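You operate a simulated robot arm through the tools that you are given. There is no shell and no other tool. Be economical: measure what you need, move in short steps, check, and stop when the job is done.

You run a simulated two-armed robot. Do the job below in one go: nothing can be reset, and whatever is moved stays where it is left.

TASK
Roll the cart to the yellow line and move its box onto the pallet.
Fine: brake off to roll, deck's handle end over the line, brake on before lifting the box; drop nothing. Set down upright: what you pick out.

It is judged by the outcome, as a careful person would: the job done as asked, and still so three seconds after it is handed in. It fails if anything else is knocked over, pushed out of place, dropped, spilled or broken.

THE ROBOT
Two 7-joint arms with two-finger parallel grippers on one trunk, on a base that drives. Base frame: it is fixed to the floor where the robot stands at the start and does not move with it; the origin is under the middle of the robot, x ahead of it, y to its left, z up. Lengths are in m, angles in degrees, forces in N, time in s.
The left shoulder is at the start at [0.05, 0.168, 1.132], the right one opposite. With the tool pointing down near the work surface each hand reaches from about 0.1 to 0.6 m from the robot's upright axis, wherever it stands, measured 20 degrees to its own side. Places, roughly: blue cart [0.8, 0.2, 0.3]; cart brake lever [0.5, 0, 0.6]; cart side rail [0.8, 0, 0.7]; pallet deck [1.4, -0.4, 0.5]; pallet stop bar [1.4, -0.7, 0.5]; taped box [1.75, -2.25, 1.25]. Payload 1.57 kg a hand.
The TCP of each hand is the grasp point between the finger pads, 0.03 m short of the fingertips. In the tool frame z runs along the fingers and y along their closing line. The gripper opens to 0.08 m. The fingers are 0.017 m wide and 0.012 m thick; the gripper's body (0.04 by 0.082 m) begins 0.08 m behind the TCP.
Orientation is that of the tool frame in the base frame, as a unit quaternion [x, y, z, w]. With the fingers straight down and closing along the base's y, the tool's x points along the base's -x, its y along +y and its z along -z.

THE INTERFACE
- The arms move only by the tool nudge_tool. It takes "left_rows", "right_rows" or both (then of equal length, played together; a hand with none holds still); each is a list of rows, each a list of 7 numbers: the turn, a rotation vector about the tool's x, y, z in degrees, then the shift along the tool's x, y, z in m, then the gripper command, from -1 (fully open) to 1 (shut), values between in proportion. In form: [[wx, wy, wz, dx, dy, dz, hand], ...]. A call has 1 to 8 rows; each row shifts and turns the commanded pose from where the row before left it, along the tool's axes as they then stand. A row lasts 0.2 s, in which the tool goes at most 0.05 m and 8.6 degrees; a call with a longer step from one row to the next is refused whole, and so is a gripper value outside its range. A pose out of reach is approached as far as the arm can. The call stops where the force on the tool passes 90 N (or 10 N more than at its start, if that is more) or the arm is blocked; 0.2 s more then pass. Each finger travels about 0.045 m/s and halts on what it meets, pressing with about 33 N; the grip force reading is that of the motor and also rises with nothing between the fingers. The clock runs only during rows and for 0.2 s after the last one: add rows that do not move to give the fingers time. It gives the time, the measured TCP pose, the force on the tool (base axes), the opening and the grip force at its end, in the units of the frame above (readings bear some noise), with the torque about the TCP (base axes, N m) and any sound that the robot's microphone picked up, and new pictures: "pictures" is both (left out), scene, wrist or none (wrist: the cameras of the hands that moved).
- Cameras (640 x 400 px; columns grow to the right, rows downward): "scene" is now at [0.1203, 0.0215, 1.3344]; the picture's right is [0.26, -0.97, 0.00], its down [-0.62, -0.17, -0.76] and it looks along [0.74, 0.20, -0.65] (base axes); focal length 228 px, centre (320, 200). "left" rides on the left gripper at [0.072, 0.007, -0.122] in its tool frame; the picture's right is [-0.09, 1.00, 0.00], its down [-0.84, -0.08, -0.54] and it looks along [-0.54, -0.05, 0.84] (tool axes); focal length 238 px, centre (320, 200). "right" rides on the right gripper at [0.072, -0.007, -0.122] in its tool frame; the picture's right is [0.09, 1.00, 0.00], its down [-0.84, 0.08, -0.54] and it looks along [-0.54, 0.05, 0.84] (tool axes); focal length 238 px, centre (320, 200). There is no depth. A picture from a camera that has moved, and an enlarged one, comes with that camera's place and axes in the base frame and with its lens.
- slide_trunk(by): slides the trunk up (or, below 0, down) by that many m; the arms and the scene camera ride with it, the base frame stays. It gives what a move gives, with no picture.
- base_move(legs): drives the robot by 1 to 6 legs, each [ahead, left, turn to the left] in m, m and degrees, along the robot's own axes; the way and the turn of a leg run together, so that a leg with both is an arc; at most 1.5 m and 180 degrees a leg. The arms and the cameras ride along, it lands a little off, and it stops where it bumps. It gives what a move gives, and a new picture of the scene camera.
- turn_head(pan, tilt): turns the head with the scene camera to pan (to the left, within 80 degrees either way) and tilt (down, from -29 to 69), counted from straight ahead of the robot. It gives what a move gives, and a new picture of the scene camera.
- close_up(camera, box): a new picture of the part [left, top, right, bottom] of that camera's present view, enlarged. It takes no simulated time.
- sign_off(): hands the job in; it is judged then, once.

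Go step by step. Nothing tells you exact positions but the pictures and the camera data: compare them with the known pose of the tool, close in by small moves and look again before you grip or let go. The budget is 120 turns and 260 pictures, counting those below and the enlarged ones. Unless the task says otherwise, let go and move clear before handing in.

The tools are called as name(argument=value, ...) on one line, values as JSON. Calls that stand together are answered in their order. nudge_tool: Moves the arms, as the interface text tells. Its arguments: {"type":"object","properties":{"left_rows":{"type":"array"},"right_rows":{"type":"array"},"pictures":{"type":"string","enum":["both","scene","wrist","none"]}},"required":[]} The other tools are called the same way: slide_trunk (by) slides the trunk up or down; base_move (legs) drives the base; turn_head (pan, tilt) turns the head that bears the scene camera; close_up (camera, box) takes an enlarged picture of a part of a camera's view; sign_off () hands the job in.

At the start:

```text
time_s: 0.0
left_position: [0.3699, 0.2694, 1.192]
left_tool_rot: [0.0, 1.0, 0.0, 0.0]
left_ft_force: [-0.2, -0.7, 1.0]
left_wrist_torque: [0.02, -0.03, 0.01]
left_width: 0.0801
left_gripper_force: 0.0
right_position: [0.4564, -0.0528, 1.1165]
right_tool_rot: [-0.001, 1.0, 0.0, 0.001]
right_ft_force: [0.0, 0.2, 0.0]
right_wrist_torque: [0.01, -0.03, -0.01]
right_width: 0.08
right_gripper_force: 0.0
trunk travel left (down, up): [-0.3, 0.143]
robot x, y, heading: [0.0023, -0.0034, 0.0]
head pan, tilt: [15.1, 40.3]
```

scene: 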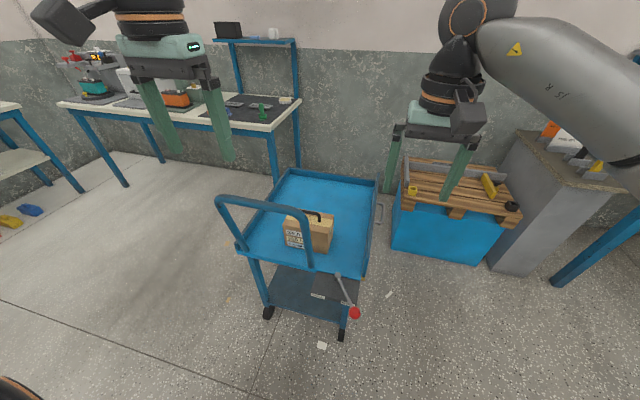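
right: 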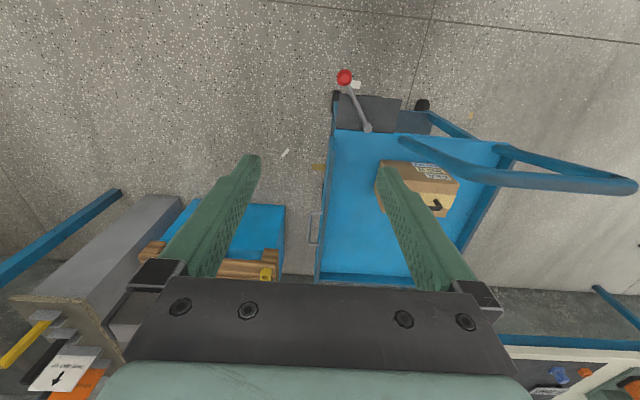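
left: 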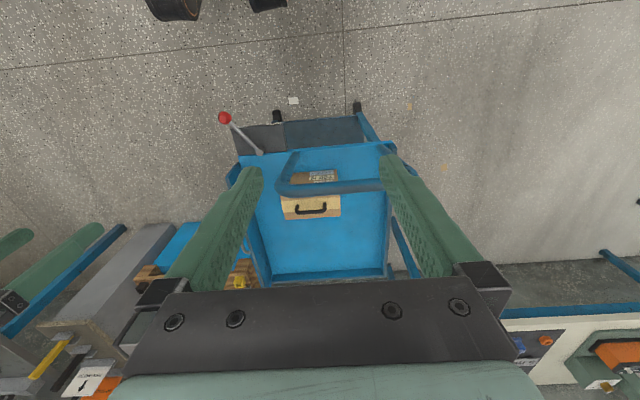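

I see a blue cart ahead with a box on it, its handle toward me, and a red-knobbed brake lever near its right corner; the pallet is beyond to the right. I don't see the yellow line yet, so I'll look around first.

close_up(camera="scene", box=[200, 150, 420, 360])

close_up(camera="scene", box=[370, 120, 640, 290])

turn_head(pan=-40, tilt=40)

```text
1.90 times, centred on (310, 255) of scene
camera zoom: at [0.1203, 0.0215, 1.3344], right [0.26, -0.97, 0.0], down [-0.62, -0.17, -0.76], along [0.74, 0.2, -0.65], focal length 433 px, centre (339, 95)
```

zoom: 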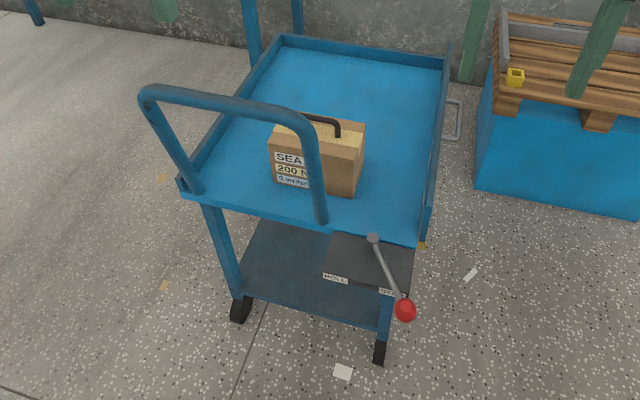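

```text
2.35 times, centred on (505, 205) of scene
camera zoom: at [0.1203, 0.0215, 1.3344], right [0.26, -0.97, 0.0], down [-0.62, -0.17, -0.76], along [0.74, 0.2, -0.65], focal length 535 px, centre (-115, 188)
```

zoom: 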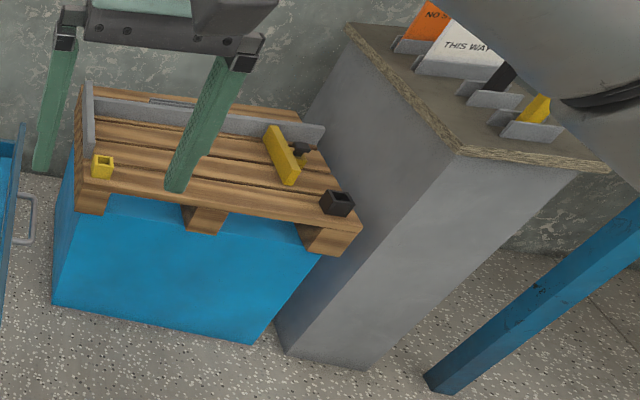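

```text
time_s: 1.2
left_position: [0.3693, 0.2699, 1.1929]
left_tool_rot: [0.0, 1.0, 0.0, 0.0]
left_ft_force: [0.1, -0.5, -0.2]
left_wrist_torque: [-0.01, 0.03, -0.02]
left_width: 0.0799
left_gripper_force: 0.1
right_position: [0.4553, -0.0536, 1.1166]
right_tool_rot: [0.0, 1.0, 0.0, 0.001]
right_ft_force: [-1.1, 0.3, 0.1]
right_wrist_torque: [-0.05, -0.01, -0.01]
right_width: 0.0801
right_gripper_force: 0.0
trunk travel left (down, up): [-0.3, 0.143]
robot x, y, heading: [-0.0021, 0.0017, 0.0]
head pan, tilt: [-40.0, 40.0]
camera scene: at [0.1036, -0.0552, 1.3349], right [-0.64, -0.77, 0.0], down [-0.49, 0.41, -0.77], along [0.59, -0.49, -0.64], focal length 228 px, centre (320, 200)
```

scene: 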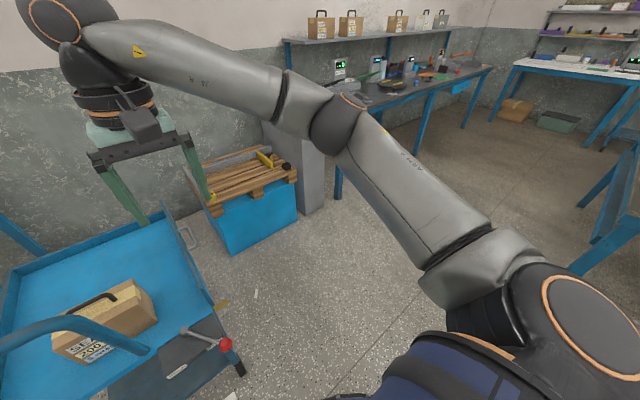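

No yellow line this way, apart from yellowish tape bits near the cart. I'll look left and steeper down.

turn_head(pan=60, tilt=40)

turn_head(pan=5, tilt=60)

turn_head(pan=-75, tilt=40)

```text
time_s: 3.0
left_position: [0.3692, 0.2713, 1.1924]
left_tool_rot: [0.0, 1.0, 0.0, 0.0]
left_ft_force: [-0.6, -0.3, 0.6]
left_wrist_torque: [0.02, 0.0, -0.01]
left_width: 0.0801
left_gripper_force: 0.1
right_position: [0.4558, -0.0539, 1.1174]
right_tool_rot: [0.0, 1.0, 0.0, 0.001]
right_ft_force: [-0.5, -0.1, 0.3]
right_wrist_torque: [-0.01, 0.01, -0.01]
right_width: 0.0801
right_gripper_force: 0.1
trunk travel left (down, up): [-0.3, 0.143]
robot x, y, heading: [-0.0009, 0.0014, -0.3]
head pan, tilt: [60.0, 40.0]
camera scene: at [0.0809, 0.073, 1.3349], right [0.87, -0.5, 0.0], down [-0.32, -0.56, -0.77], along [0.38, 0.66, -0.64], focal length 228 px, centre (320, 200)
```

scene: 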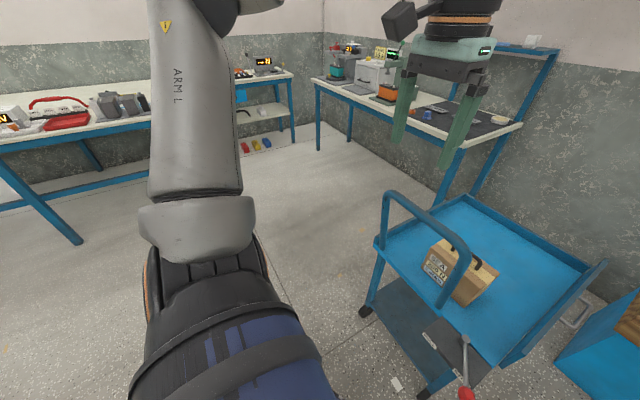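

```text
time_s: 4.2
left_position: [0.3701, 0.2713, 1.1932]
left_tool_rot: [-0.001, 1.0, 0.001, 0.0]
left_ft_force: [0.1, 0.0, 0.6]
left_wrist_torque: [0.0, 0.02, -0.01]
left_width: 0.08
left_gripper_force: 0.1
right_position: [0.4561, -0.0524, 1.1166]
right_tool_rot: [0.0, 1.0, -0.001, 0.0]
right_ft_force: [0.3, 0.3, 0.5]
right_wrist_torque: [-0.02, -0.01, 0.01]
right_width: 0.0801
right_gripper_force: 0.1
trunk travel left (down, up): [-0.3, 0.143]
robot x, y, heading: [-0.0021, 0.0045, -0.1]
head pan, tilt: [5.0, 60.0]
camera scene: at [0.1048, 0.0053, 1.3082], right [0.09, -1.0, 0.0], down [-0.86, -0.08, -0.5], along [0.5, 0.04, -0.87], focal length 228 px, centre (320, 200)
```

scene: 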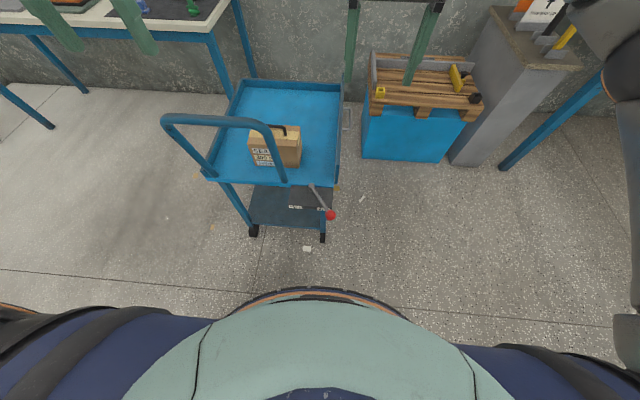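

```text
time_s: 5.8
left_position: [0.3697, 0.2709, 1.1934]
left_tool_rot: [0.0, 1.0, -0.001, 0.0]
left_ft_force: [-0.2, 0.5, 0.8]
left_wrist_torque: [0.0, 0.02, -0.05]
left_width: 0.0798
left_gripper_force: 0.1
right_position: [0.4562, -0.0537, 1.1169]
right_tool_rot: [-0.001, 1.0, -0.001, 0.002]
right_ft_force: [0.5, 0.0, 0.6]
right_wrist_torque: [0.04, -0.02, -0.01]
right_width: 0.08
right_gripper_force: 0.0
trunk travel left (down, up): [-0.3, 0.143]
robot x, y, heading: [0.0022, -0.0031, -0.0]
head pan, tilt: [-75.0, 40.0]
camera scene: at [0.0604, -0.0827, 1.3349], right [-0.97, -0.26, 0.0], down [-0.17, 0.62, -0.77], along [0.2, -0.74, -0.64], focal length 228 px, centre (320, 200)
```

scene: 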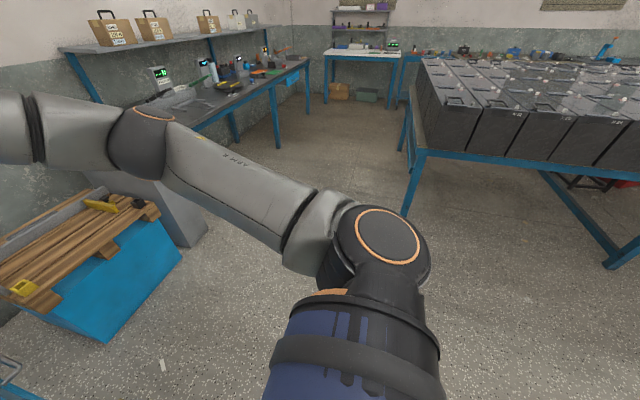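

I'll zoom in on the yellow patches around the cart, since the line may run beneath it.

turn_head(pan=5, tilt=55)

close_up(camera="scene", box=[280, 140, 400, 300])

close_up(camera="scene", box=[170, 160, 300, 300])

close_up(camera="right", box=[230, 60, 450, 200])

close_up(camera="left", box=[200, 60, 460, 240])

```text
time_s: 7.3
left_position: [0.3693, 0.2707, 1.1926]
left_tool_rot: [0.0, 1.0, 0.0, 0.001]
left_ft_force: [0.3, -0.5, 0.4]
left_wrist_torque: [-0.02, -0.03, -0.04]
left_width: 0.08
left_gripper_force: 0.1
right_position: [0.4564, -0.0537, 1.1164]
right_tool_rot: [0.0, 1.0, 0.001, 0.001]
right_ft_force: [-0.2, 0.2, -0.1]
right_wrist_torque: [0.0, 0.0, -0.01]
right_width: 0.0797
right_gripper_force: 0.1
trunk travel left (down, up): [-0.3, 0.143]
robot x, y, heading: [-0.0015, -0.0021, -0.1]
head pan, tilt: [5.0, 55.0]
camera scene: at [0.1102, 0.0056, 1.3142], right [0.09, -1.0, 0.0], down [-0.82, -0.07, -0.57], along [0.57, 0.05, -0.82], focal length 228 px, centre (320, 200)
```

scene: 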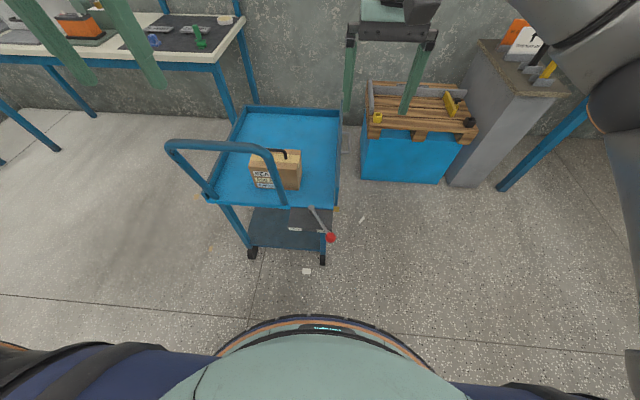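

```text
2.50 times, centred on (340, 220) of scene
camera zoom: at [0.1102, 0.0056, 1.3142], right [0.09, -1.0, 0.0], down [-0.82, -0.07, -0.57], along [0.57, 0.05, -0.82], focal length 569 px, centre (270, 150)
```

zoom: 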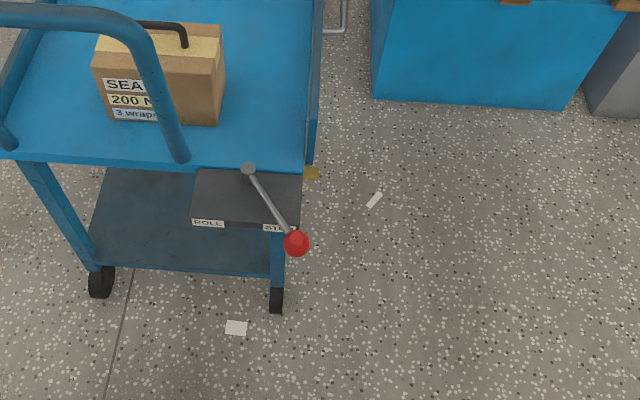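

```text
2.86 times, centred on (235, 230) of scene
camera zoom: at [0.1102, 0.0056, 1.3142], right [0.09, -1.0, 0.0], down [-0.82, -0.07, -0.57], along [0.57, 0.05, -0.82], focal length 650 px, centre (563, 114)
```

zoom: 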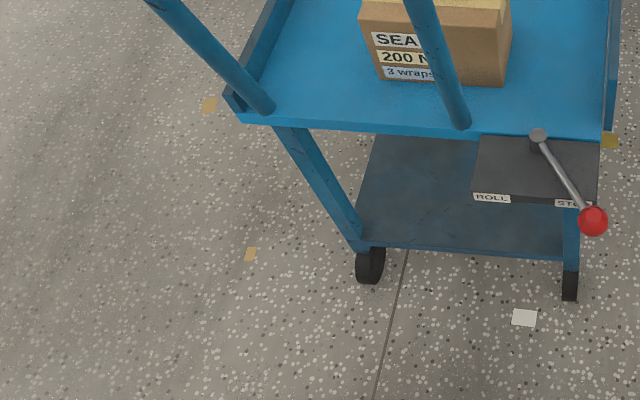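

```text
2.86 times, centred on (340, 130) of right
camera zoom: at [0.3834, -0.0608, 1.238], right [-0.09, 1.0, 0.0], down [0.84, 0.08, 0.54], along [0.54, 0.05, -0.84], focal length 681 px, centre (263, 400)
```

zoom: 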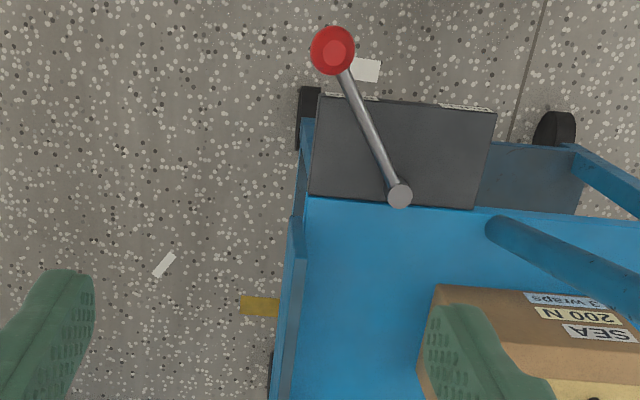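

```text
2.22 times, centred on (330, 150) of left
camera zoom: at [0.2972, 0.2779, 1.3133], right [0.09, 1.0, 0.0], down [0.84, -0.08, 0.54], along [0.54, -0.05, -0.84], focal length 530 px, centre (298, 311)
```

zoom: 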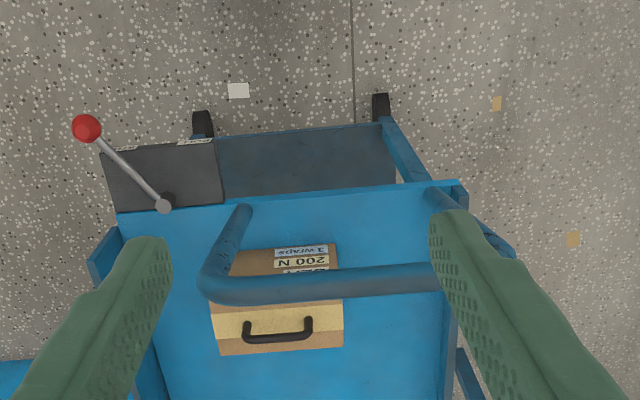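

The yellow strip showing at the cart's right side sits at about x=0.957, y≈-0.02, so the line passes under the cart and the deck's handle end (x≈0.56) must go about 0.39 m ahead. The brake knob triangulates to (0.437, 0.00, 0.637) with its pivot at (0.545, 0.075). The right hand goes down above the knob.

nudge_tool(right_rows=[[0, 0, 0, 0.019, 0.04, 0.02, -1], [0, 0, 0, 0, 0.013, 0.045, -1], [0, 0, 0, 0, 0, 0.05, -1], [0, 0, 0, 0, 0, 0.05, -1], [0, 0, 0, 0, 0, 0.05, -1], [0, 0, 0, 0, 0, 0.05, -1], [0, 0, 0, 0, 0, 0.05, -1], [0, 0, 0, 0, 0, 0.04, -1]])

close_up(camera="scene", box=[240, 150, 400, 270])

```text
time_s: 9.1
left_position: [0.3705, 0.2717, 1.1929]
left_tool_rot: [0.0, 1.0, 0.0, 0.0]
left_ft_force: [-0.7, 0.3, -0.3]
left_wrist_torque: [0.01, 0.01, 0.01]
left_width: 0.0801
left_gripper_force: 0.0
right_position: [0.4381, -0.0007, 0.7594]
right_tool_rot: [0.0, 1.0, 0.0, 0.001]
right_ft_force: [0.0, 0.0, -0.9]
right_wrist_torque: [0.03, 0.0, 0.0]
right_width: 0.0797
right_gripper_force: 0.0
trunk travel left (down, up): [-0.3, 0.143]
robot x, y, heading: [-0.0006, 0.0007, 0.2]
head pan, tilt: [5.0, 55.0]
camera scene: at [0.1103, 0.0057, 1.3143], right [0.09, -1.0, 0.0], down [-0.82, -0.07, -0.57], along [0.57, 0.05, -0.82], focal length 228 px, centre (320, 200)
camera right: at [0.3656, -0.0074, 0.8815], right [-0.09, 1.0, 0.0], down [0.84, 0.08, 0.54], along [0.54, 0.05, -0.84], focal length 238 px, centre (320, 200)
```

scene: 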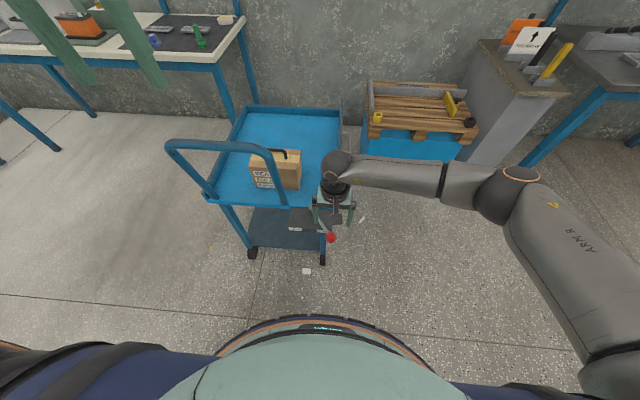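
right: 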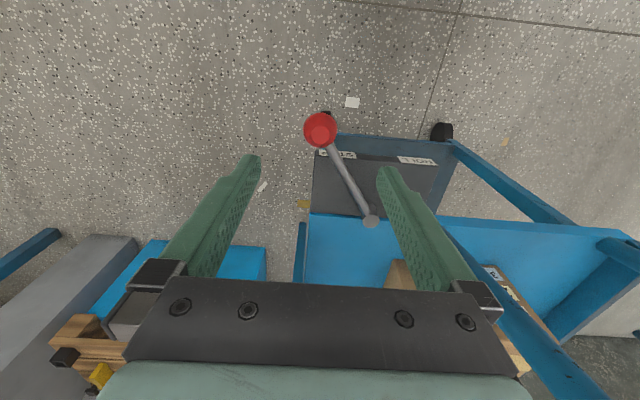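

```text
3.33 times, centred on (320, 210) of scene
camera zoom: at [0.1103, 0.0057, 1.3143], right [0.09, -1.0, 0.0], down [-0.82, -0.07, -0.57], along [0.57, 0.05, -0.82], focal length 758 px, centre (320, 167)
```

zoom: 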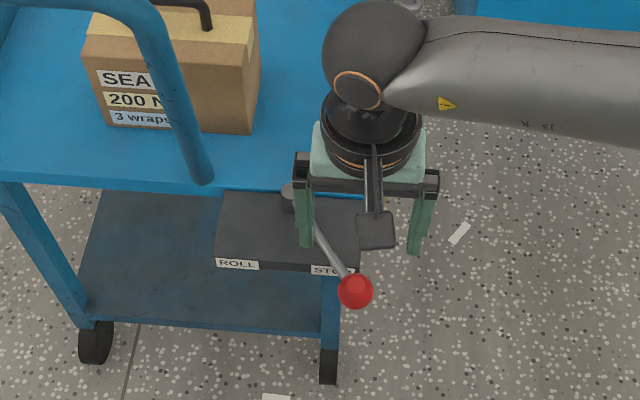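

The knob is confirmed at (0.436, 0, 0.637). I'll tilt the hand back 24° so the wrist stays clear of the handle, then go down around the knob with open fingers.

nudge_tool(right_rows=[[0, -8, 0, 0, 0, 0, -1], [0, -8, 0, 0, 0, 0, -1], [0, -8, 0, 0, 0, 0, -1], [0, 0, 0, 0.0165, 0, 0.037, -1], [0, 0, 0, 0.0165, 0, 0.037, -1], [0, 0, 0, 0.0165, 0, 0.037, -1], [0, 0, 0, 0, 0, 0, -1]])

close_up(camera="scene", box=[260, 170, 380, 260])

```text
time_s: 10.7
left_position: [0.368, 0.271, 1.1925]
left_tool_rot: [0.0, 1.0, 0.0, -0.001]
left_ft_force: [-0.4, 0.8, -0.7]
left_wrist_torque: [0.01, 0.0, -0.04]
left_width: 0.0801
left_gripper_force: 0.0
right_position: [0.441, -0.001, 0.6416]
right_tool_rot: [0.0, 0.978, 0.0, 0.208]
right_ft_force: [0.3, -0.6, -1.1]
right_wrist_torque: [0.01, 0.03, 0.0]
right_width: 0.08
right_gripper_force: 0.0
trunk travel left (down, up): [-0.3, 0.143]
robot x, y, heading: [0.0015, -0.001, -0.3]
head pan, tilt: [5.0, 55.0]
camera scene: at [0.1102, 0.0057, 1.3142], right [0.09, -1.0, 0.0], down [-0.82, -0.07, -0.57], along [0.57, 0.05, -0.82], focal length 228 px, centre (320, 200)
camera right: at [0.3235, -0.0085, 0.7217], right [-0.08, 1.0, -0.04], down [0.54, 0.08, 0.84], along [0.84, 0.05, -0.55], focal length 238 px, centre (320, 200)
```

scene: 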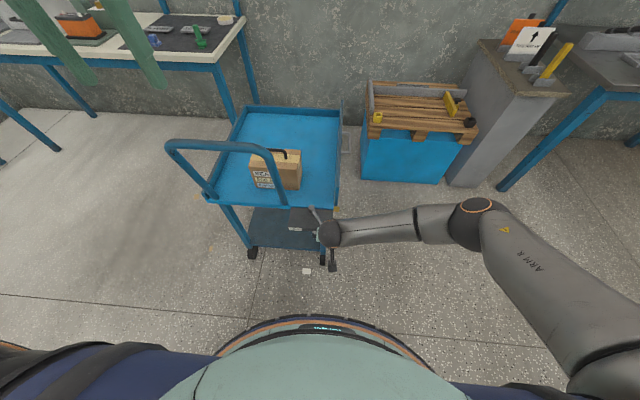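
right: 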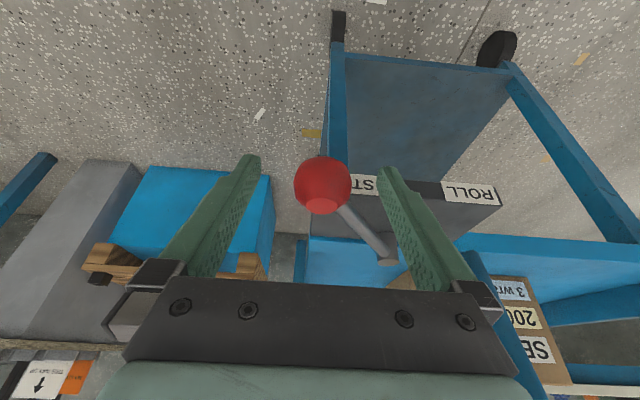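

```text
4.44 times, centred on (320, 215) of scene
camera zoom: at [0.1102, 0.0057, 1.3142], right [0.09, -1.0, 0.0], down [-0.82, -0.07, -0.57], along [0.57, 0.05, -0.82], focal length 1011 px, centre (320, 133)
```

zoom: 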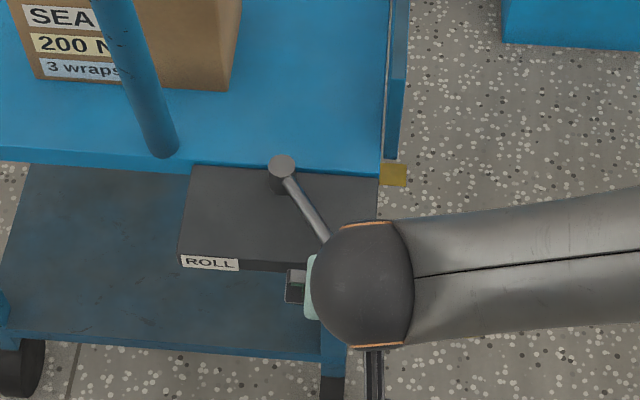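

The knob sits between the fingers. I'll close on it.

nudge_tool(right_rows=[[0, 0, 0, 0, 0, 0, 1], [0, 0, 0, 0, 0, 0, 1], [0, 0, 0, 0, 0, 0, 1], [0, 0, 0, 0, 0, 0, 1]], pictures="none")

nudge_tool(right_rows=[[0, 0, 0, 0.0105, 0.0198, -0.0047, 1], [0, 0, 0, 0.0071, 0.0215, -0.0032, 1], [0, 0, 0, 0.0037, 0.0225, -0.0016, 1], [0, 0, 0, 0, 0.0228, 0, 1], [0, 0, 0, -0.0037, 0.0225, 0.0016, 1], [0, 0, 0, -0.0071, 0.0215, 0.0032, 1], [0, 0, 0, -0.0105, 0.0198, 0.0047, 1], [0, 0, 0, 0, 0, 0, 1]])

close_up(camera="scene", box=[200, 150, 360, 270])

```text
time_s: 11.7
left_position: [0.3691, 0.2715, 1.1905]
left_tool_rot: [0.0, 1.0, -0.001, 0.001]
left_ft_force: [0.4, -0.7, -0.9]
left_wrist_torque: [-0.02, -0.03, -0.03]
left_width: 0.08
left_gripper_force: 0.0
right_position: [0.4382, 0.0006, 0.6411]
right_tool_rot: [0.0, 0.978, 0.001, 0.207]
right_ft_force: [-0.2, 3.9, -1.1]
right_wrist_torque: [0.04, 0.02, 0.02]
right_width: 0.0352
right_gripper_force: 25.0
trunk travel left (down, up): [-0.3, 0.143]
robot x, y, heading: [-0.0021, 0.0031, -0.1]
head pan, tilt: [5.0, 55.0]
```

```text
time_s: 13.5
left_position: [0.3686, 0.2723, 1.1941]
left_tool_rot: [0.0, 1.0, -0.001, 0.001]
left_ft_force: [0.3, 0.7, -0.5]
left_wrist_torque: [-0.05, 0.0, -0.03]
left_width: 0.0801
left_gripper_force: 0.1
right_position: [0.4467, 0.1187, 0.639]
right_tool_rot: [0.012, 0.977, -0.012, 0.213]
right_ft_force: [-1.3, -2.9, 11.9]
right_wrist_torque: [-0.06, 0.52, -0.45]
right_width: 0.0347
right_gripper_force: 42.2
right hand out of reach, approached as far as the arm can: row 7
trunk travel left (down, up): [-0.3, 0.143]
robot x, y, heading: [-0.003, -0.0002, -0.1]
head pan, tilt: [5.0, 55.0]
camera scene: at [0.1088, 0.0058, 1.3145], right [0.09, -1.0, 0.0], down [-0.82, -0.07, -0.57], along [0.57, 0.05, -0.82], focal length 228 px, centre (320, 200)
camera right: at [0.3298, 0.1164, 0.719], right [-0.05, 1.0, -0.06], down [0.54, 0.08, 0.84], along [0.84, 0.01, -0.54], focal length 238 px, centre (320, 200)
```

scene: 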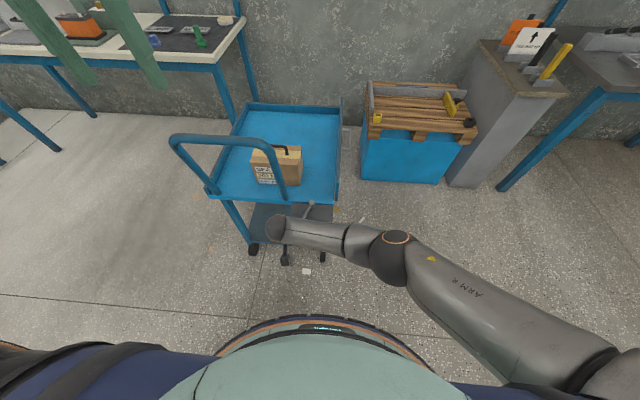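
right: 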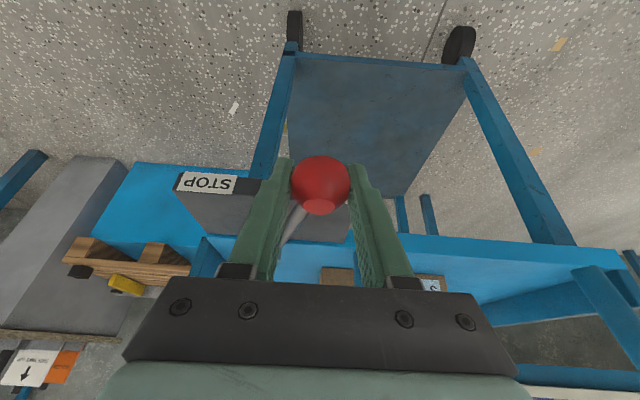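

```text
3.33 times, centred on (280, 210) of scene
camera zoom: at [0.1088, 0.0058, 1.3145], right [0.09, -1.0, 0.0], down [-0.82, -0.07, -0.57], along [0.57, 0.05, -0.82], focal length 758 px, centre (453, 167)
```

zoom: 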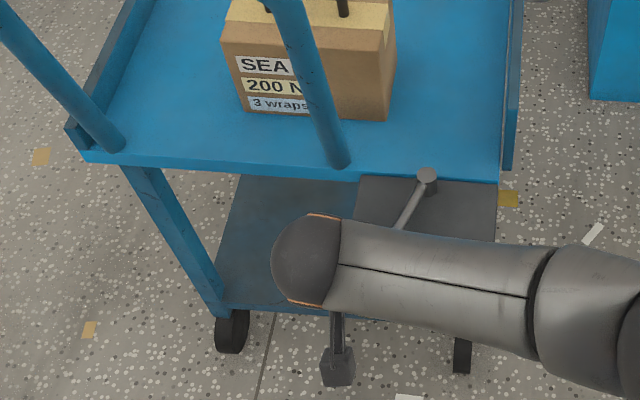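

The lever has swung most of the way towards ROLL, but the right arm ran out of reach and the cart rolled about 2 cm. I'll open the hand, back off and look at the lever.

nudge_tool(right_rows=[[0, 0, 0, 0, 0, 0, -1], [0, 0, 0, 0, 0, 0, -1], [0, 0, 0, 0, 0, 0, -1], [0, 0, 0, 0, 0, -0.05, -1], [0, 0, 0, 0, 0, -0.05, -1], [0, 0, 0, 0, -0.05, -0.03, -1], [0, 0, 0, 0, -0.05, 0, -1], [0, 0, 0, 0, -0.05, 0, -1]])

close_up(camera="scene", box=[200, 150, 360, 270])

```text
refused: row 6 steps farther than a row can; nothing moved
```

```text
3.33 times, centred on (280, 210) of scene
camera zoom: at [0.1088, 0.0058, 1.3145], right [0.09, -1.0, 0.0], down [-0.82, -0.07, -0.57], along [0.57, 0.05, -0.82], focal length 758 px, centre (453, 167)
```

zoom: 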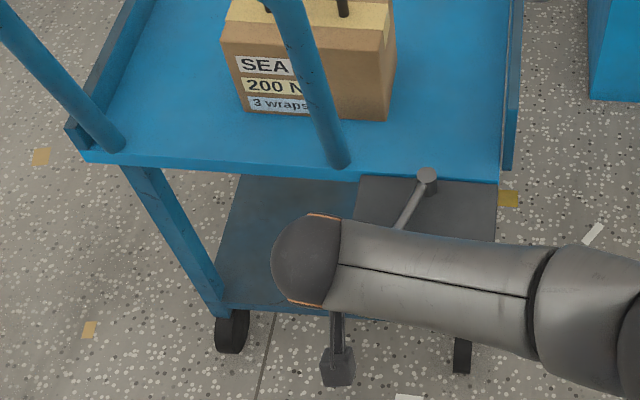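

One row stepped too far, so I'll repeat the release with shorter steps.

nudge_tool(right_rows=[[0, 0, 0, 0, 0, 0, -1], [0, 0, 0, 0, 0, 0, -1], [0, 0, 0, 0, 0, 0, -1], [0, 0, 0, 0, 0, -0.04, -1], [0, 0, 0, 0, 0, -0.04, -1], [0, 0, 0, 0, -0.045, 0, -1], [0, 0, 0, 0, -0.045, 0, -1], [0, 0, 0, 0, -0.045, 0, -1]])

close_up(camera="scene", box=[200, 150, 360, 270])

```text
time_s: 15.3
left_position: [0.3699, 0.2693, 1.1926]
left_tool_rot: [0.0, 1.0, 0.001, 0.0]
left_ft_force: [0.0, 0.0, -0.5]
left_wrist_torque: [0.01, 0.01, -0.02]
left_width: 0.0801
left_gripper_force: 0.0
right_position: [0.4001, 0.0017, 0.711]
right_tool_rot: [-0.001, 0.978, 0.001, 0.208]
right_ft_force: [0.1, -0.5, 0.3]
right_wrist_torque: [0.02, 0.0, 0.0]
right_width: 0.0798
right_gripper_force: 0.0
trunk travel left (down, up): [-0.3, 0.143]
robot x, y, heading: [-0.0008, 0.0012, -0.1]
head pan, tilt: [5.0, 55.0]
camera scene: at [0.1102, 0.0052, 1.3142], right [0.09, -1.0, 0.0], down [-0.82, -0.07, -0.57], along [0.57, 0.05, -0.82], focal length 228 px, centre (320, 200)
camera right: at [0.2841, -0.0056, 0.7925], right [-0.08, 1.0, -0.04], down [0.54, 0.08, 0.84], along [0.84, 0.05, -0.55], focal length 238 px, centre (320, 200)
```

scene: 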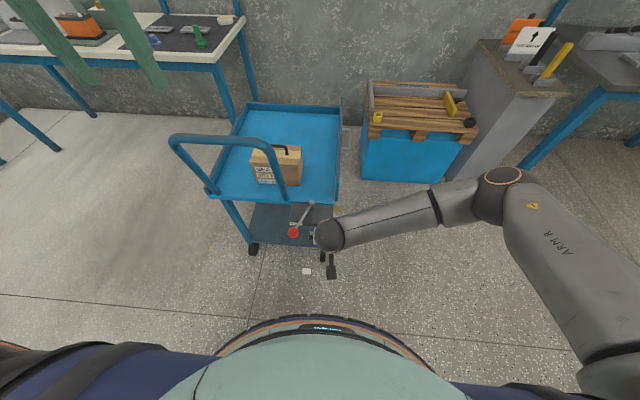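
right: 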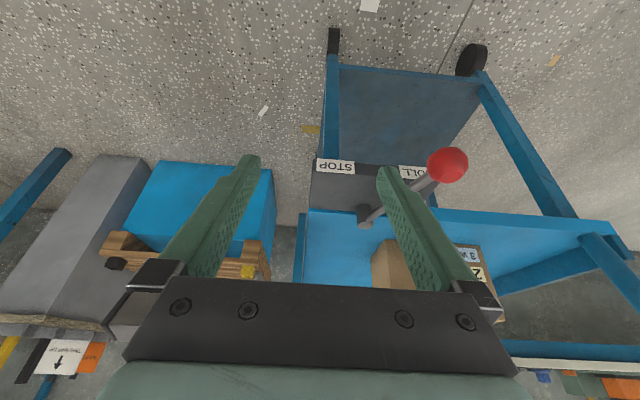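

```text
3.33 times, centred on (280, 210) of scene
camera zoom: at [0.1102, 0.0052, 1.3142], right [0.09, -1.0, 0.0], down [-0.82, -0.07, -0.57], along [0.57, 0.05, -0.82], focal length 758 px, centre (453, 167)
```

zoom: 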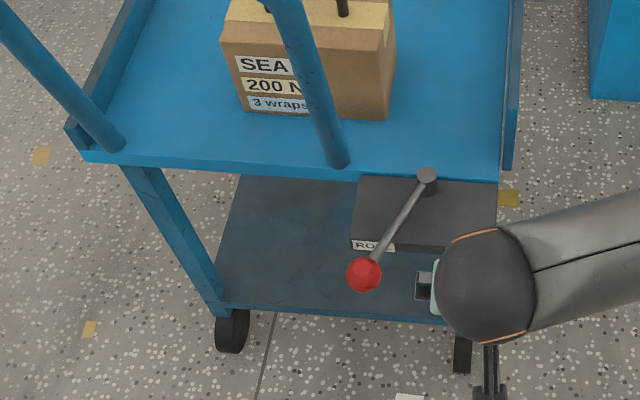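

The lever points at ROLL, perhaps not quite to its end. I'll push the knob gently from its right side with closed fingers to confirm it is home.

nudge_tool(right_rows=[[0, 0, 0, 0, 0, 0, 1], [0, 0, 0, 0, 0, 0, 1], [0, 0, 0, 0, 0, 0, 1], [0, 0, 0, 0, 0, 0, 1], [0, 0, 0, -0.005, 0.029, 0.038, 1], [0, 0, 0, -0.005, 0.029, 0.038, 1]], pictures="none")

nudge_tool(right_rows=[[0, 0, 0, 0, 0.02, 0, 1], [0, 0, 0, 0, 0.01, 0, 1], [0, 0, 0, 0, 0.008, 0, 1], [0, 0, 0, 0, 0.008, 0, 1], [0, 0, 0, 0, 0.006, 0, 1]])

close_up(camera="scene", box=[200, 150, 360, 270])

```text
time_s: 16.7
left_position: [0.368, 0.2716, 1.1925]
left_tool_rot: [-0.001, 1.0, 0.0, 0.001]
left_ft_force: [0.5, 0.1, -0.4]
left_wrist_torque: [-0.01, -0.03, 0.01]
left_width: 0.0798
left_gripper_force: 0.0
right_position: [0.4351, 0.0603, 0.6465]
right_tool_rot: [0.0, 0.978, 0.0, 0.209]
right_ft_force: [0.3, 0.5, 0.1]
right_wrist_torque: [-0.01, 0.02, -0.02]
right_width: 0.0
right_gripper_force: 21.3
trunk travel left (down, up): [-0.3, 0.143]
robot x, y, heading: [0.0014, 0.0013, -0.0]
head pan, tilt: [5.0, 55.0]
```

```text
time_s: 17.9
left_position: [0.3696, 0.271, 1.1923]
left_tool_rot: [0.0, 1.0, 0.0, 0.0]
left_ft_force: [0.7, 0.5, 0.3]
left_wrist_torque: [0.0, 0.0, -0.01]
left_width: 0.08
left_gripper_force: 0.0
right_position: [0.439, 0.1133, 0.6472]
right_tool_rot: [0.001, 0.978, 0.0, 0.21]
right_ft_force: [-0.4, 1.2, -0.4]
right_wrist_torque: [-0.02, -0.01, 0.01]
right_width: 0.0
right_gripper_force: 21.5
trunk travel left (down, up): [-0.3, 0.143]
robot x, y, heading: [0.0004, -0.0038, 0.2]
head pan, tilt: [5.0, 55.0]
camera scene: at [0.1102, 0.0057, 1.3142], right [0.09, -1.0, 0.0], down [-0.82, -0.07, -0.57], along [0.57, 0.05, -0.82], focal length 228 px, centre (320, 200)
camera right: at [0.3228, 0.1061, 0.7286], right [-0.08, 1.0, -0.04], down [0.54, 0.08, 0.84], along [0.84, 0.05, -0.55], focal length 238 px, centre (320, 200)
```

scene: 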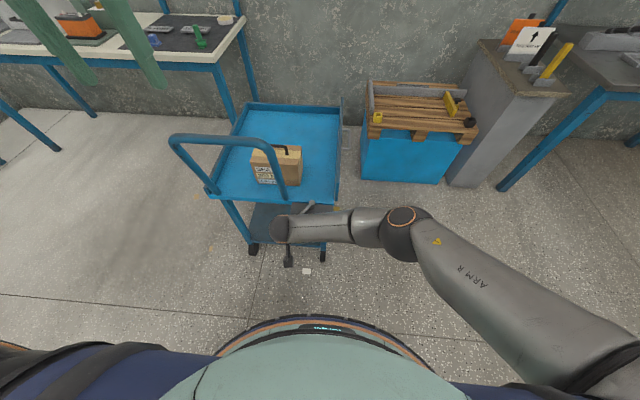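
right: 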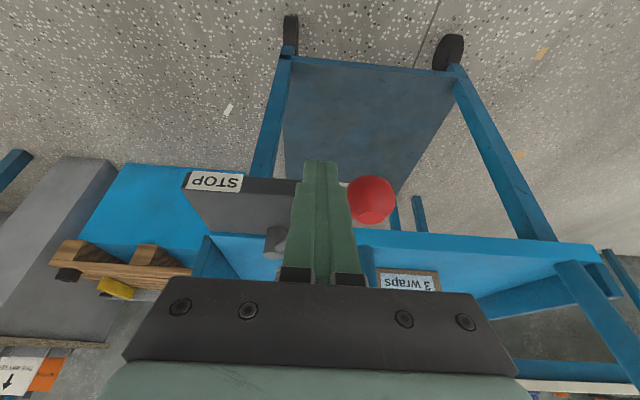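

```text
3.33 times, centred on (280, 210) of scene
camera zoom: at [0.1102, 0.0057, 1.3142], right [0.09, -1.0, 0.0], down [-0.82, -0.07, -0.57], along [0.57, 0.05, -0.82], focal length 758 px, centre (453, 167)
```

zoom: 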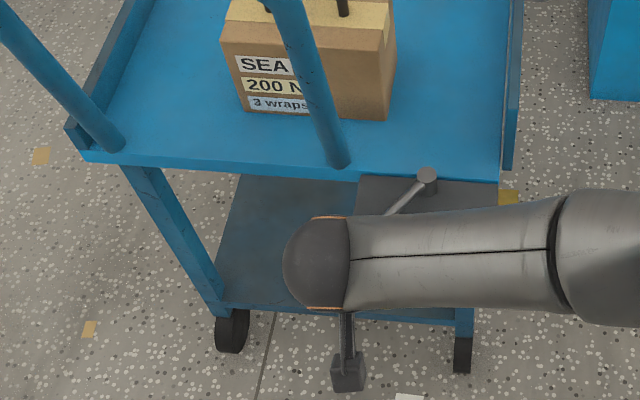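

The lever still gives under about 1 N, so I'll continue a bit along its arc.

nudge_tool(right_rows=[[0, 0, 0, -0.004, 0.008, 0.002, 1], [0, 0, 0, -0.004, 0.008, 0.002, 1], [0, 0, 0, -0.005, 0.008, 0.002, 1]])

close_up(camera="scene", box=[200, 150, 360, 270])

```text
time_s: 18.7
left_position: [0.3687, 0.269, 1.1935]
left_tool_rot: [0.001, 1.0, 0.002, 0.0]
left_ft_force: [-1.0, 0.7, -0.1]
left_wrist_torque: [-0.02, 0.02, -0.01]
left_width: 0.08
left_gripper_force: 0.2
right_position: [0.4533, 0.1223, 0.6459]
right_tool_rot: [0.004, 0.978, -0.006, 0.21]
right_ft_force: [1.3, -16.6, 3.1]
right_wrist_torque: [-0.16, -0.05, -0.25]
right_width: 0.0
right_gripper_force: 21.0
right hand out of reach, approached as far as the arm can: row 3
trunk travel left (down, up): [-0.3, 0.143]
robot x, y, heading: [-0.0007, 0.0014, -0.1]
head pan, tilt: [5.0, 55.0]
camera scene: at [0.1101, 0.0043, 1.3143], right [0.09, -1.0, 0.0], down [-0.82, -0.07, -0.57], along [0.57, 0.05, -0.82], focal length 228 px, centre (320, 200)
camera right: at [0.3373, 0.1172, 0.7274], right [-0.07, 1.0, -0.05], down [0.54, 0.08, 0.84], along [0.84, 0.04, -0.55], focal length 238 px, centre (320, 200)
```

scene: 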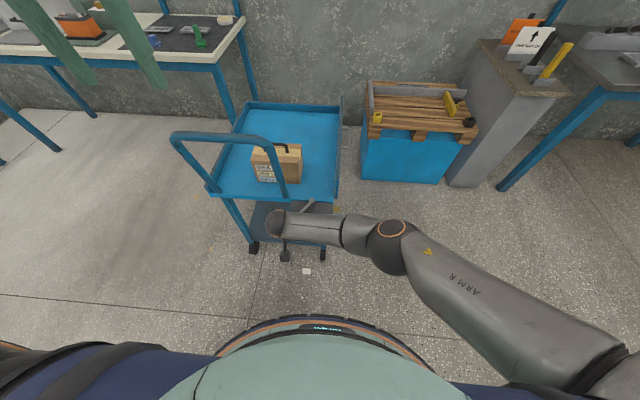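
right: 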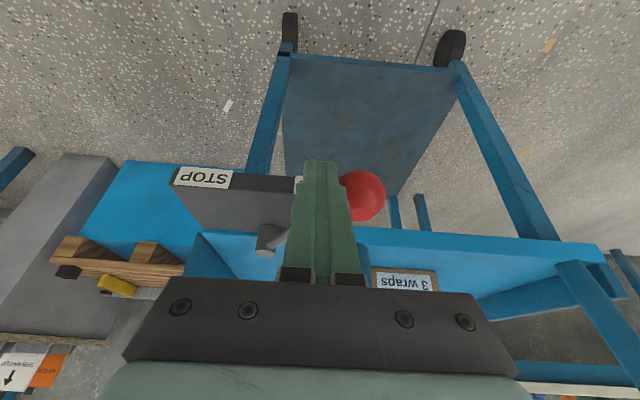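

```text
3.33 times, centred on (280, 210) of scene
camera zoom: at [0.1101, 0.0043, 1.3143], right [0.09, -1.0, 0.0], down [-0.82, -0.07, -0.57], along [0.57, 0.05, -0.82], focal length 758 px, centre (453, 167)
```

zoom: 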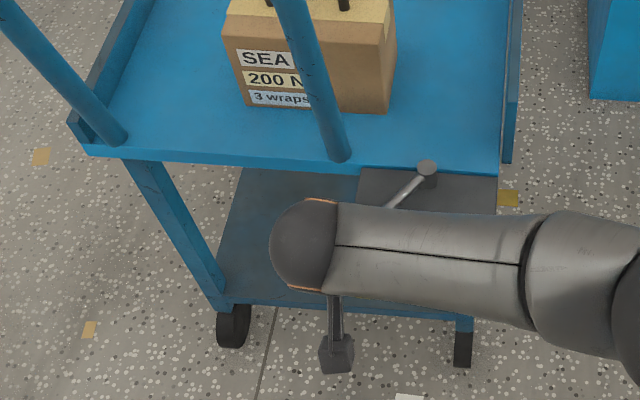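

The reading rose to about 17 N, so the lever is home at ROLL. I'll withdraw the right hand back, right and up, and open it.

nudge_tool(right_rows=[[0, 0, 0, 0, -0.03, -0.03, 1], [0, 0, 0, 0, -0.03, -0.04, -1], [0, 0, 0, 0, -0.03, -0.04, -1], [0, 8, 0, -0.02, -0.03, -0.03, -1], [0, 8, 0, 0, -0.03, -0.04, -1], [0, 8, 0, 0, 0, -0.05, -1], [0, 0, 0, 0, 0, -0.05, -1], [0, 0, 0, 0, 0, -0.05, -1]], pictures="none")

nudge_tool(right_rows=[[0, 0, 0, 0, 0, -0.05, -1], [0, 0, 0, 0, 0, -0.05, -1], [0, 0, 0, 0.02, 0, -0.04, -1]])

close_up(camera="scene", box=[150, 90, 370, 270])

close_up(camera="left", box=[180, 60, 480, 260])

```text
time_s: 20.5
left_position: [0.3688, 0.2719, 1.1929]
left_tool_rot: [0.0, 1.0, -0.001, 0.0]
left_ft_force: [-0.1, -0.5, 0.2]
left_wrist_torque: [0.01, 0.0, 0.01]
left_width: 0.0801
left_gripper_force: 0.0
right_position: [0.3941, -0.0201, 0.972]
right_tool_rot: [-0.001, 1.0, -0.001, 0.0]
right_ft_force: [-1.1, -0.5, 0.2]
right_wrist_torque: [0.0, -0.01, -0.01]
right_width: 0.08
right_gripper_force: 0.1
trunk travel left (down, up): [-0.3, 0.143]
robot x, y, heading: [0.0015, -0.0004, 0.0]
head pan, tilt: [5.0, 55.0]
```

```text
time_s: 21.3
left_position: [0.3692, 0.2695, 1.1931]
left_tool_rot: [0.0, 1.0, 0.0, 0.0]
left_ft_force: [0.4, 0.0, -0.5]
left_wrist_torque: [0.01, 0.0, 0.0]
left_width: 0.0799
left_gripper_force: 0.0
right_position: [0.3721, -0.0195, 1.1154]
right_tool_rot: [0.001, 1.0, 0.0, 0.001]
right_ft_force: [0.5, 0.2, 0.1]
right_wrist_torque: [-0.03, -0.01, -0.03]
right_width: 0.0801
right_gripper_force: 0.0
trunk travel left (down, up): [-0.3, 0.143]
robot x, y, heading: [-0.0013, 0.0008, 0.0]
head pan, tilt: [5.0, 55.0]
camera scene: at [0.1098, 0.0058, 1.3143], right [0.09, -1.0, 0.0], down [-0.82, -0.07, -0.57], along [0.57, 0.05, -0.82], focal length 228 px, centre (320, 200)
camera right: at [0.2998, -0.026, 1.2371], right [-0.09, 1.0, 0.0], down [0.84, 0.08, 0.54], along [0.54, 0.05, -0.84], focal length 238 px, centre (320, 200)
```

scene: 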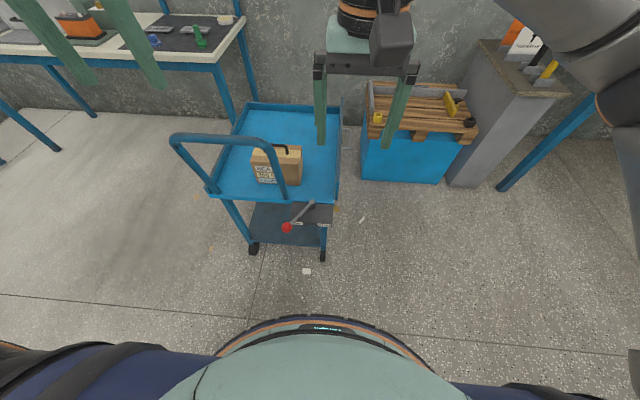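
right: 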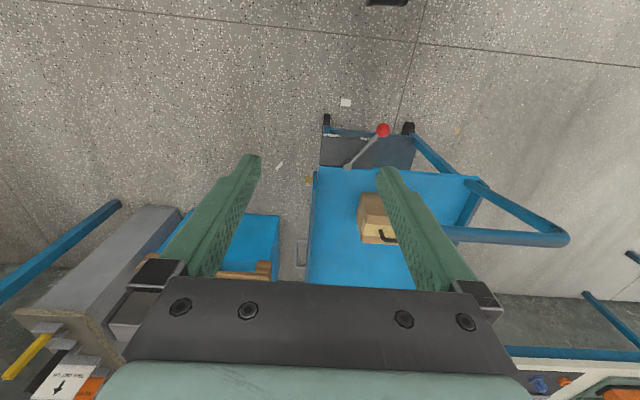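

```text
2.22 times, centred on (260, 180) of scene
camera zoom: at [0.1098, 0.0058, 1.3143], right [0.09, -1.0, 0.0], down [-0.82, -0.07, -0.57], along [0.57, 0.05, -0.82], focal length 506 px, centre (453, 244)
```

zoom: 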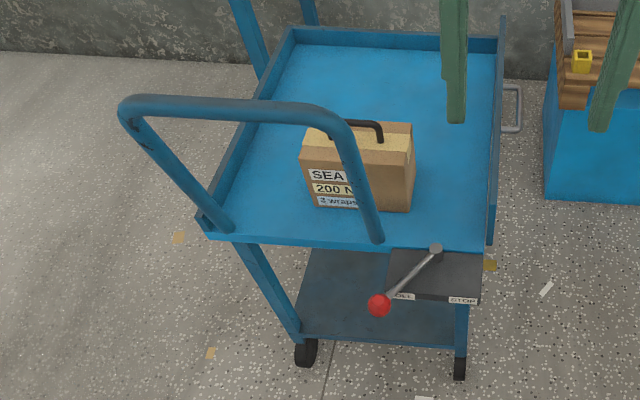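

```text
2.00 times, centred on (330, 160) of left
camera zoom: at [0.2967, 0.2781, 1.3134], right [0.09, 1.0, 0.0], down [0.84, -0.08, 0.54], along [0.54, -0.05, -0.84], focal length 477 px, centre (300, 280)
```

zoom: 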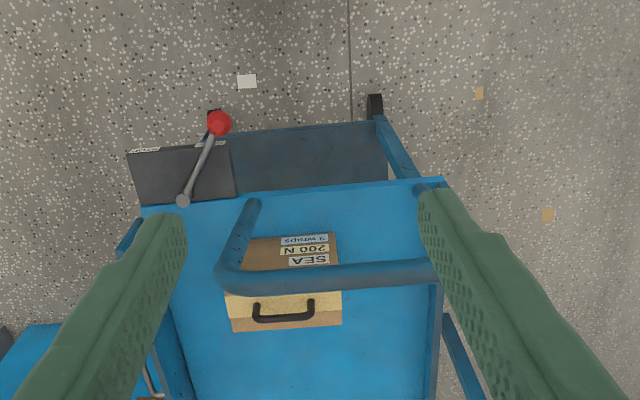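

The lever is on ROLL. The handle's top bar lies at x≈0.567, z≈0.893 and y from 0.18 to 0.455, and the deck's handle edge is at x≈0.577, so the roll is about 0.38 m. I'll drive to centre behind the handle.

base_move(legs=[[0, 0.31, 0], [0.1, 0, 0]])

turn_head(pan=0, tilt=58)

nudge_tool(left_rows=[[0, 0, 8, 0, 0, 0, -1], [0, 0, 8, 0, 0, 0, -1]], right_rows=[[0, 0, -8, 0, 0, 0, -1], [0, 0, -8, 0, 0, 0, -1]])

```text
time_s: 24.1
left_position: [0.4756, 0.5779, 1.1919]
left_tool_rot: [0.001, 1.0, 0.0, 0.0]
left_ft_force: [0.5, 0.3, -0.1]
left_wrist_torque: [-0.01, 0.02, 0.04]
left_width: 0.0797
left_gripper_force: 0.0
right_position: [0.478, 0.2869, 1.1151]
right_tool_rot: [0.002, 1.0, 0.0, 0.0]
right_ft_force: [0.6, -0.2, 0.0]
right_wrist_torque: [0.02, 0.0, 0.01]
right_width: 0.0802
right_gripper_force: 0.0
trunk travel left (down, up): [-0.3, 0.143]
robot x, y, heading: [0.101, 0.3104, 0.0]
head pan, tilt: [5.0, 55.0]
camera scene: at [0.2154, 0.3124, 1.3141], right [0.09, -1.0, 0.0], down [-0.82, -0.07, -0.57], along [0.57, 0.05, -0.82], focal length 228 px, centre (320, 200)
```

scene: 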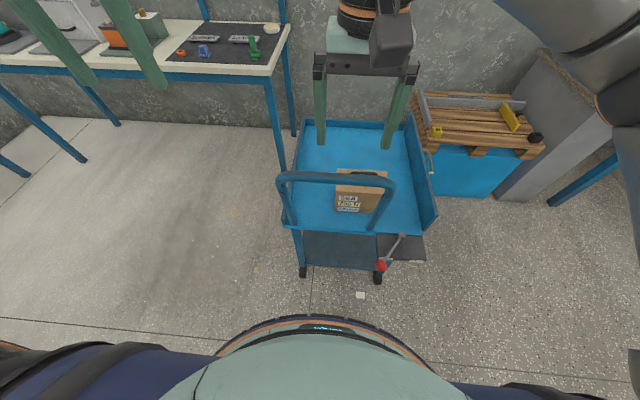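

```text
time_s: 24.8
left_position: [0.4742, 0.5767, 1.1923]
left_tool_rot: [0.001, 1.0, 0.0, 0.0]
left_ft_force: [-0.9, -0.3, 0.4]
left_wrist_torque: [-0.01, 0.0, 0.03]
left_width: 0.0795
left_gripper_force: 0.0
right_position: [0.4779, 0.2864, 1.1145]
right_tool_rot: [0.001, 1.0, 0.0, 0.001]
right_ft_force: [-0.5, -0.9, -0.6]
right_wrist_torque: [0.0, -0.01, 0.0]
right_width: 0.0801
right_gripper_force: 0.0
trunk travel left (down, up): [-0.3, 0.143]
robot x, y, heading: [0.1079, 0.3079, 0.0]
head pan, tilt: [0.0, 58.0]
camera scene: at [0.2115, 0.3061, 1.3106], right [0.0, -1.0, 0.0], down [-0.85, 0.0, -0.53], along [0.53, 0.0, -0.85], focal length 228 px, centre (320, 200)
```

scene: 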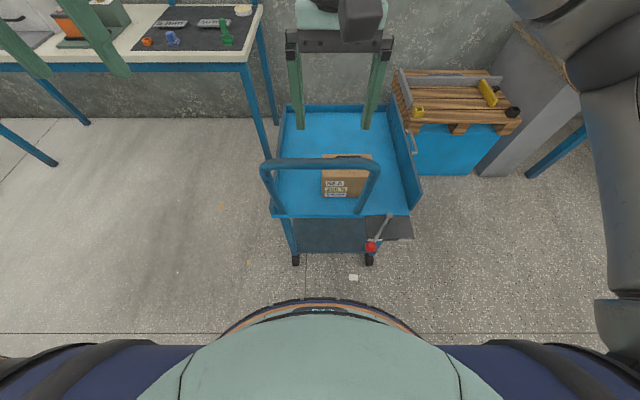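

```text
time_s: 25.4
left_position: [0.4748, 0.5777, 1.1933]
left_tool_rot: [0.141, 0.99, 0.0, 0.001]
left_ft_force: [0.1, -0.2, -0.5]
left_wrist_torque: [0.01, 0.0, -0.03]
left_width: 0.08
left_gripper_force: 0.2
right_position: [0.4775, 0.2881, 1.1151]
right_tool_rot: [-0.139, 0.99, -0.001, 0.001]
right_ft_force: [-0.3, 0.0, 0.6]
right_wrist_torque: [-0.02, 0.03, 0.02]
right_width: 0.0801
right_gripper_force: 0.1
trunk travel left (down, up): [-0.3, 0.143]
robot x, y, heading: [0.1082, 0.3079, 0.2]
head pan, tilt: [0.0, 58.0]
camera scene: at [0.2115, 0.3062, 1.3105], right [0.0, -1.0, 0.0], down [-0.85, 0.0, -0.53], along [0.53, 0.0, -0.85], focal length 228 px, centre (320, 200)
camera right: at [0.4091, 0.261, 1.2364], right [-0.36, 0.93, 0.0], down [0.78, 0.31, 0.54], along [0.51, 0.2, -0.84], focal length 238 px, centre (320, 200)
camera left: at [0.4064, 0.6038, 1.3131], right [0.37, 0.93, 0.0], down [0.78, -0.31, 0.54], along [0.51, -0.2, -0.84], focal length 238 px, centre (320, 200)
```

scene: 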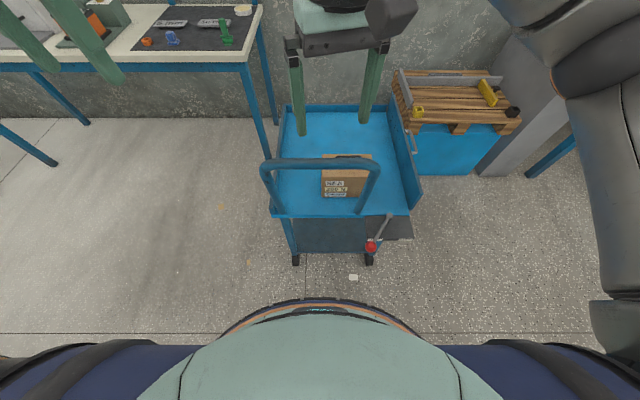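
right: 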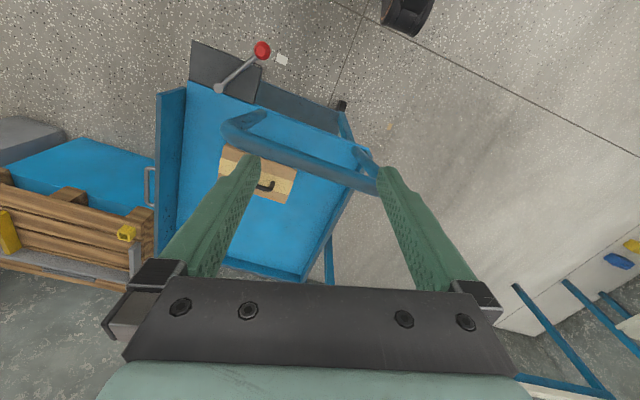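
left: 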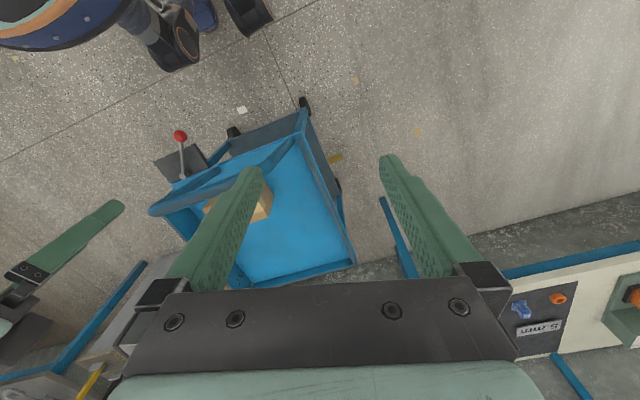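

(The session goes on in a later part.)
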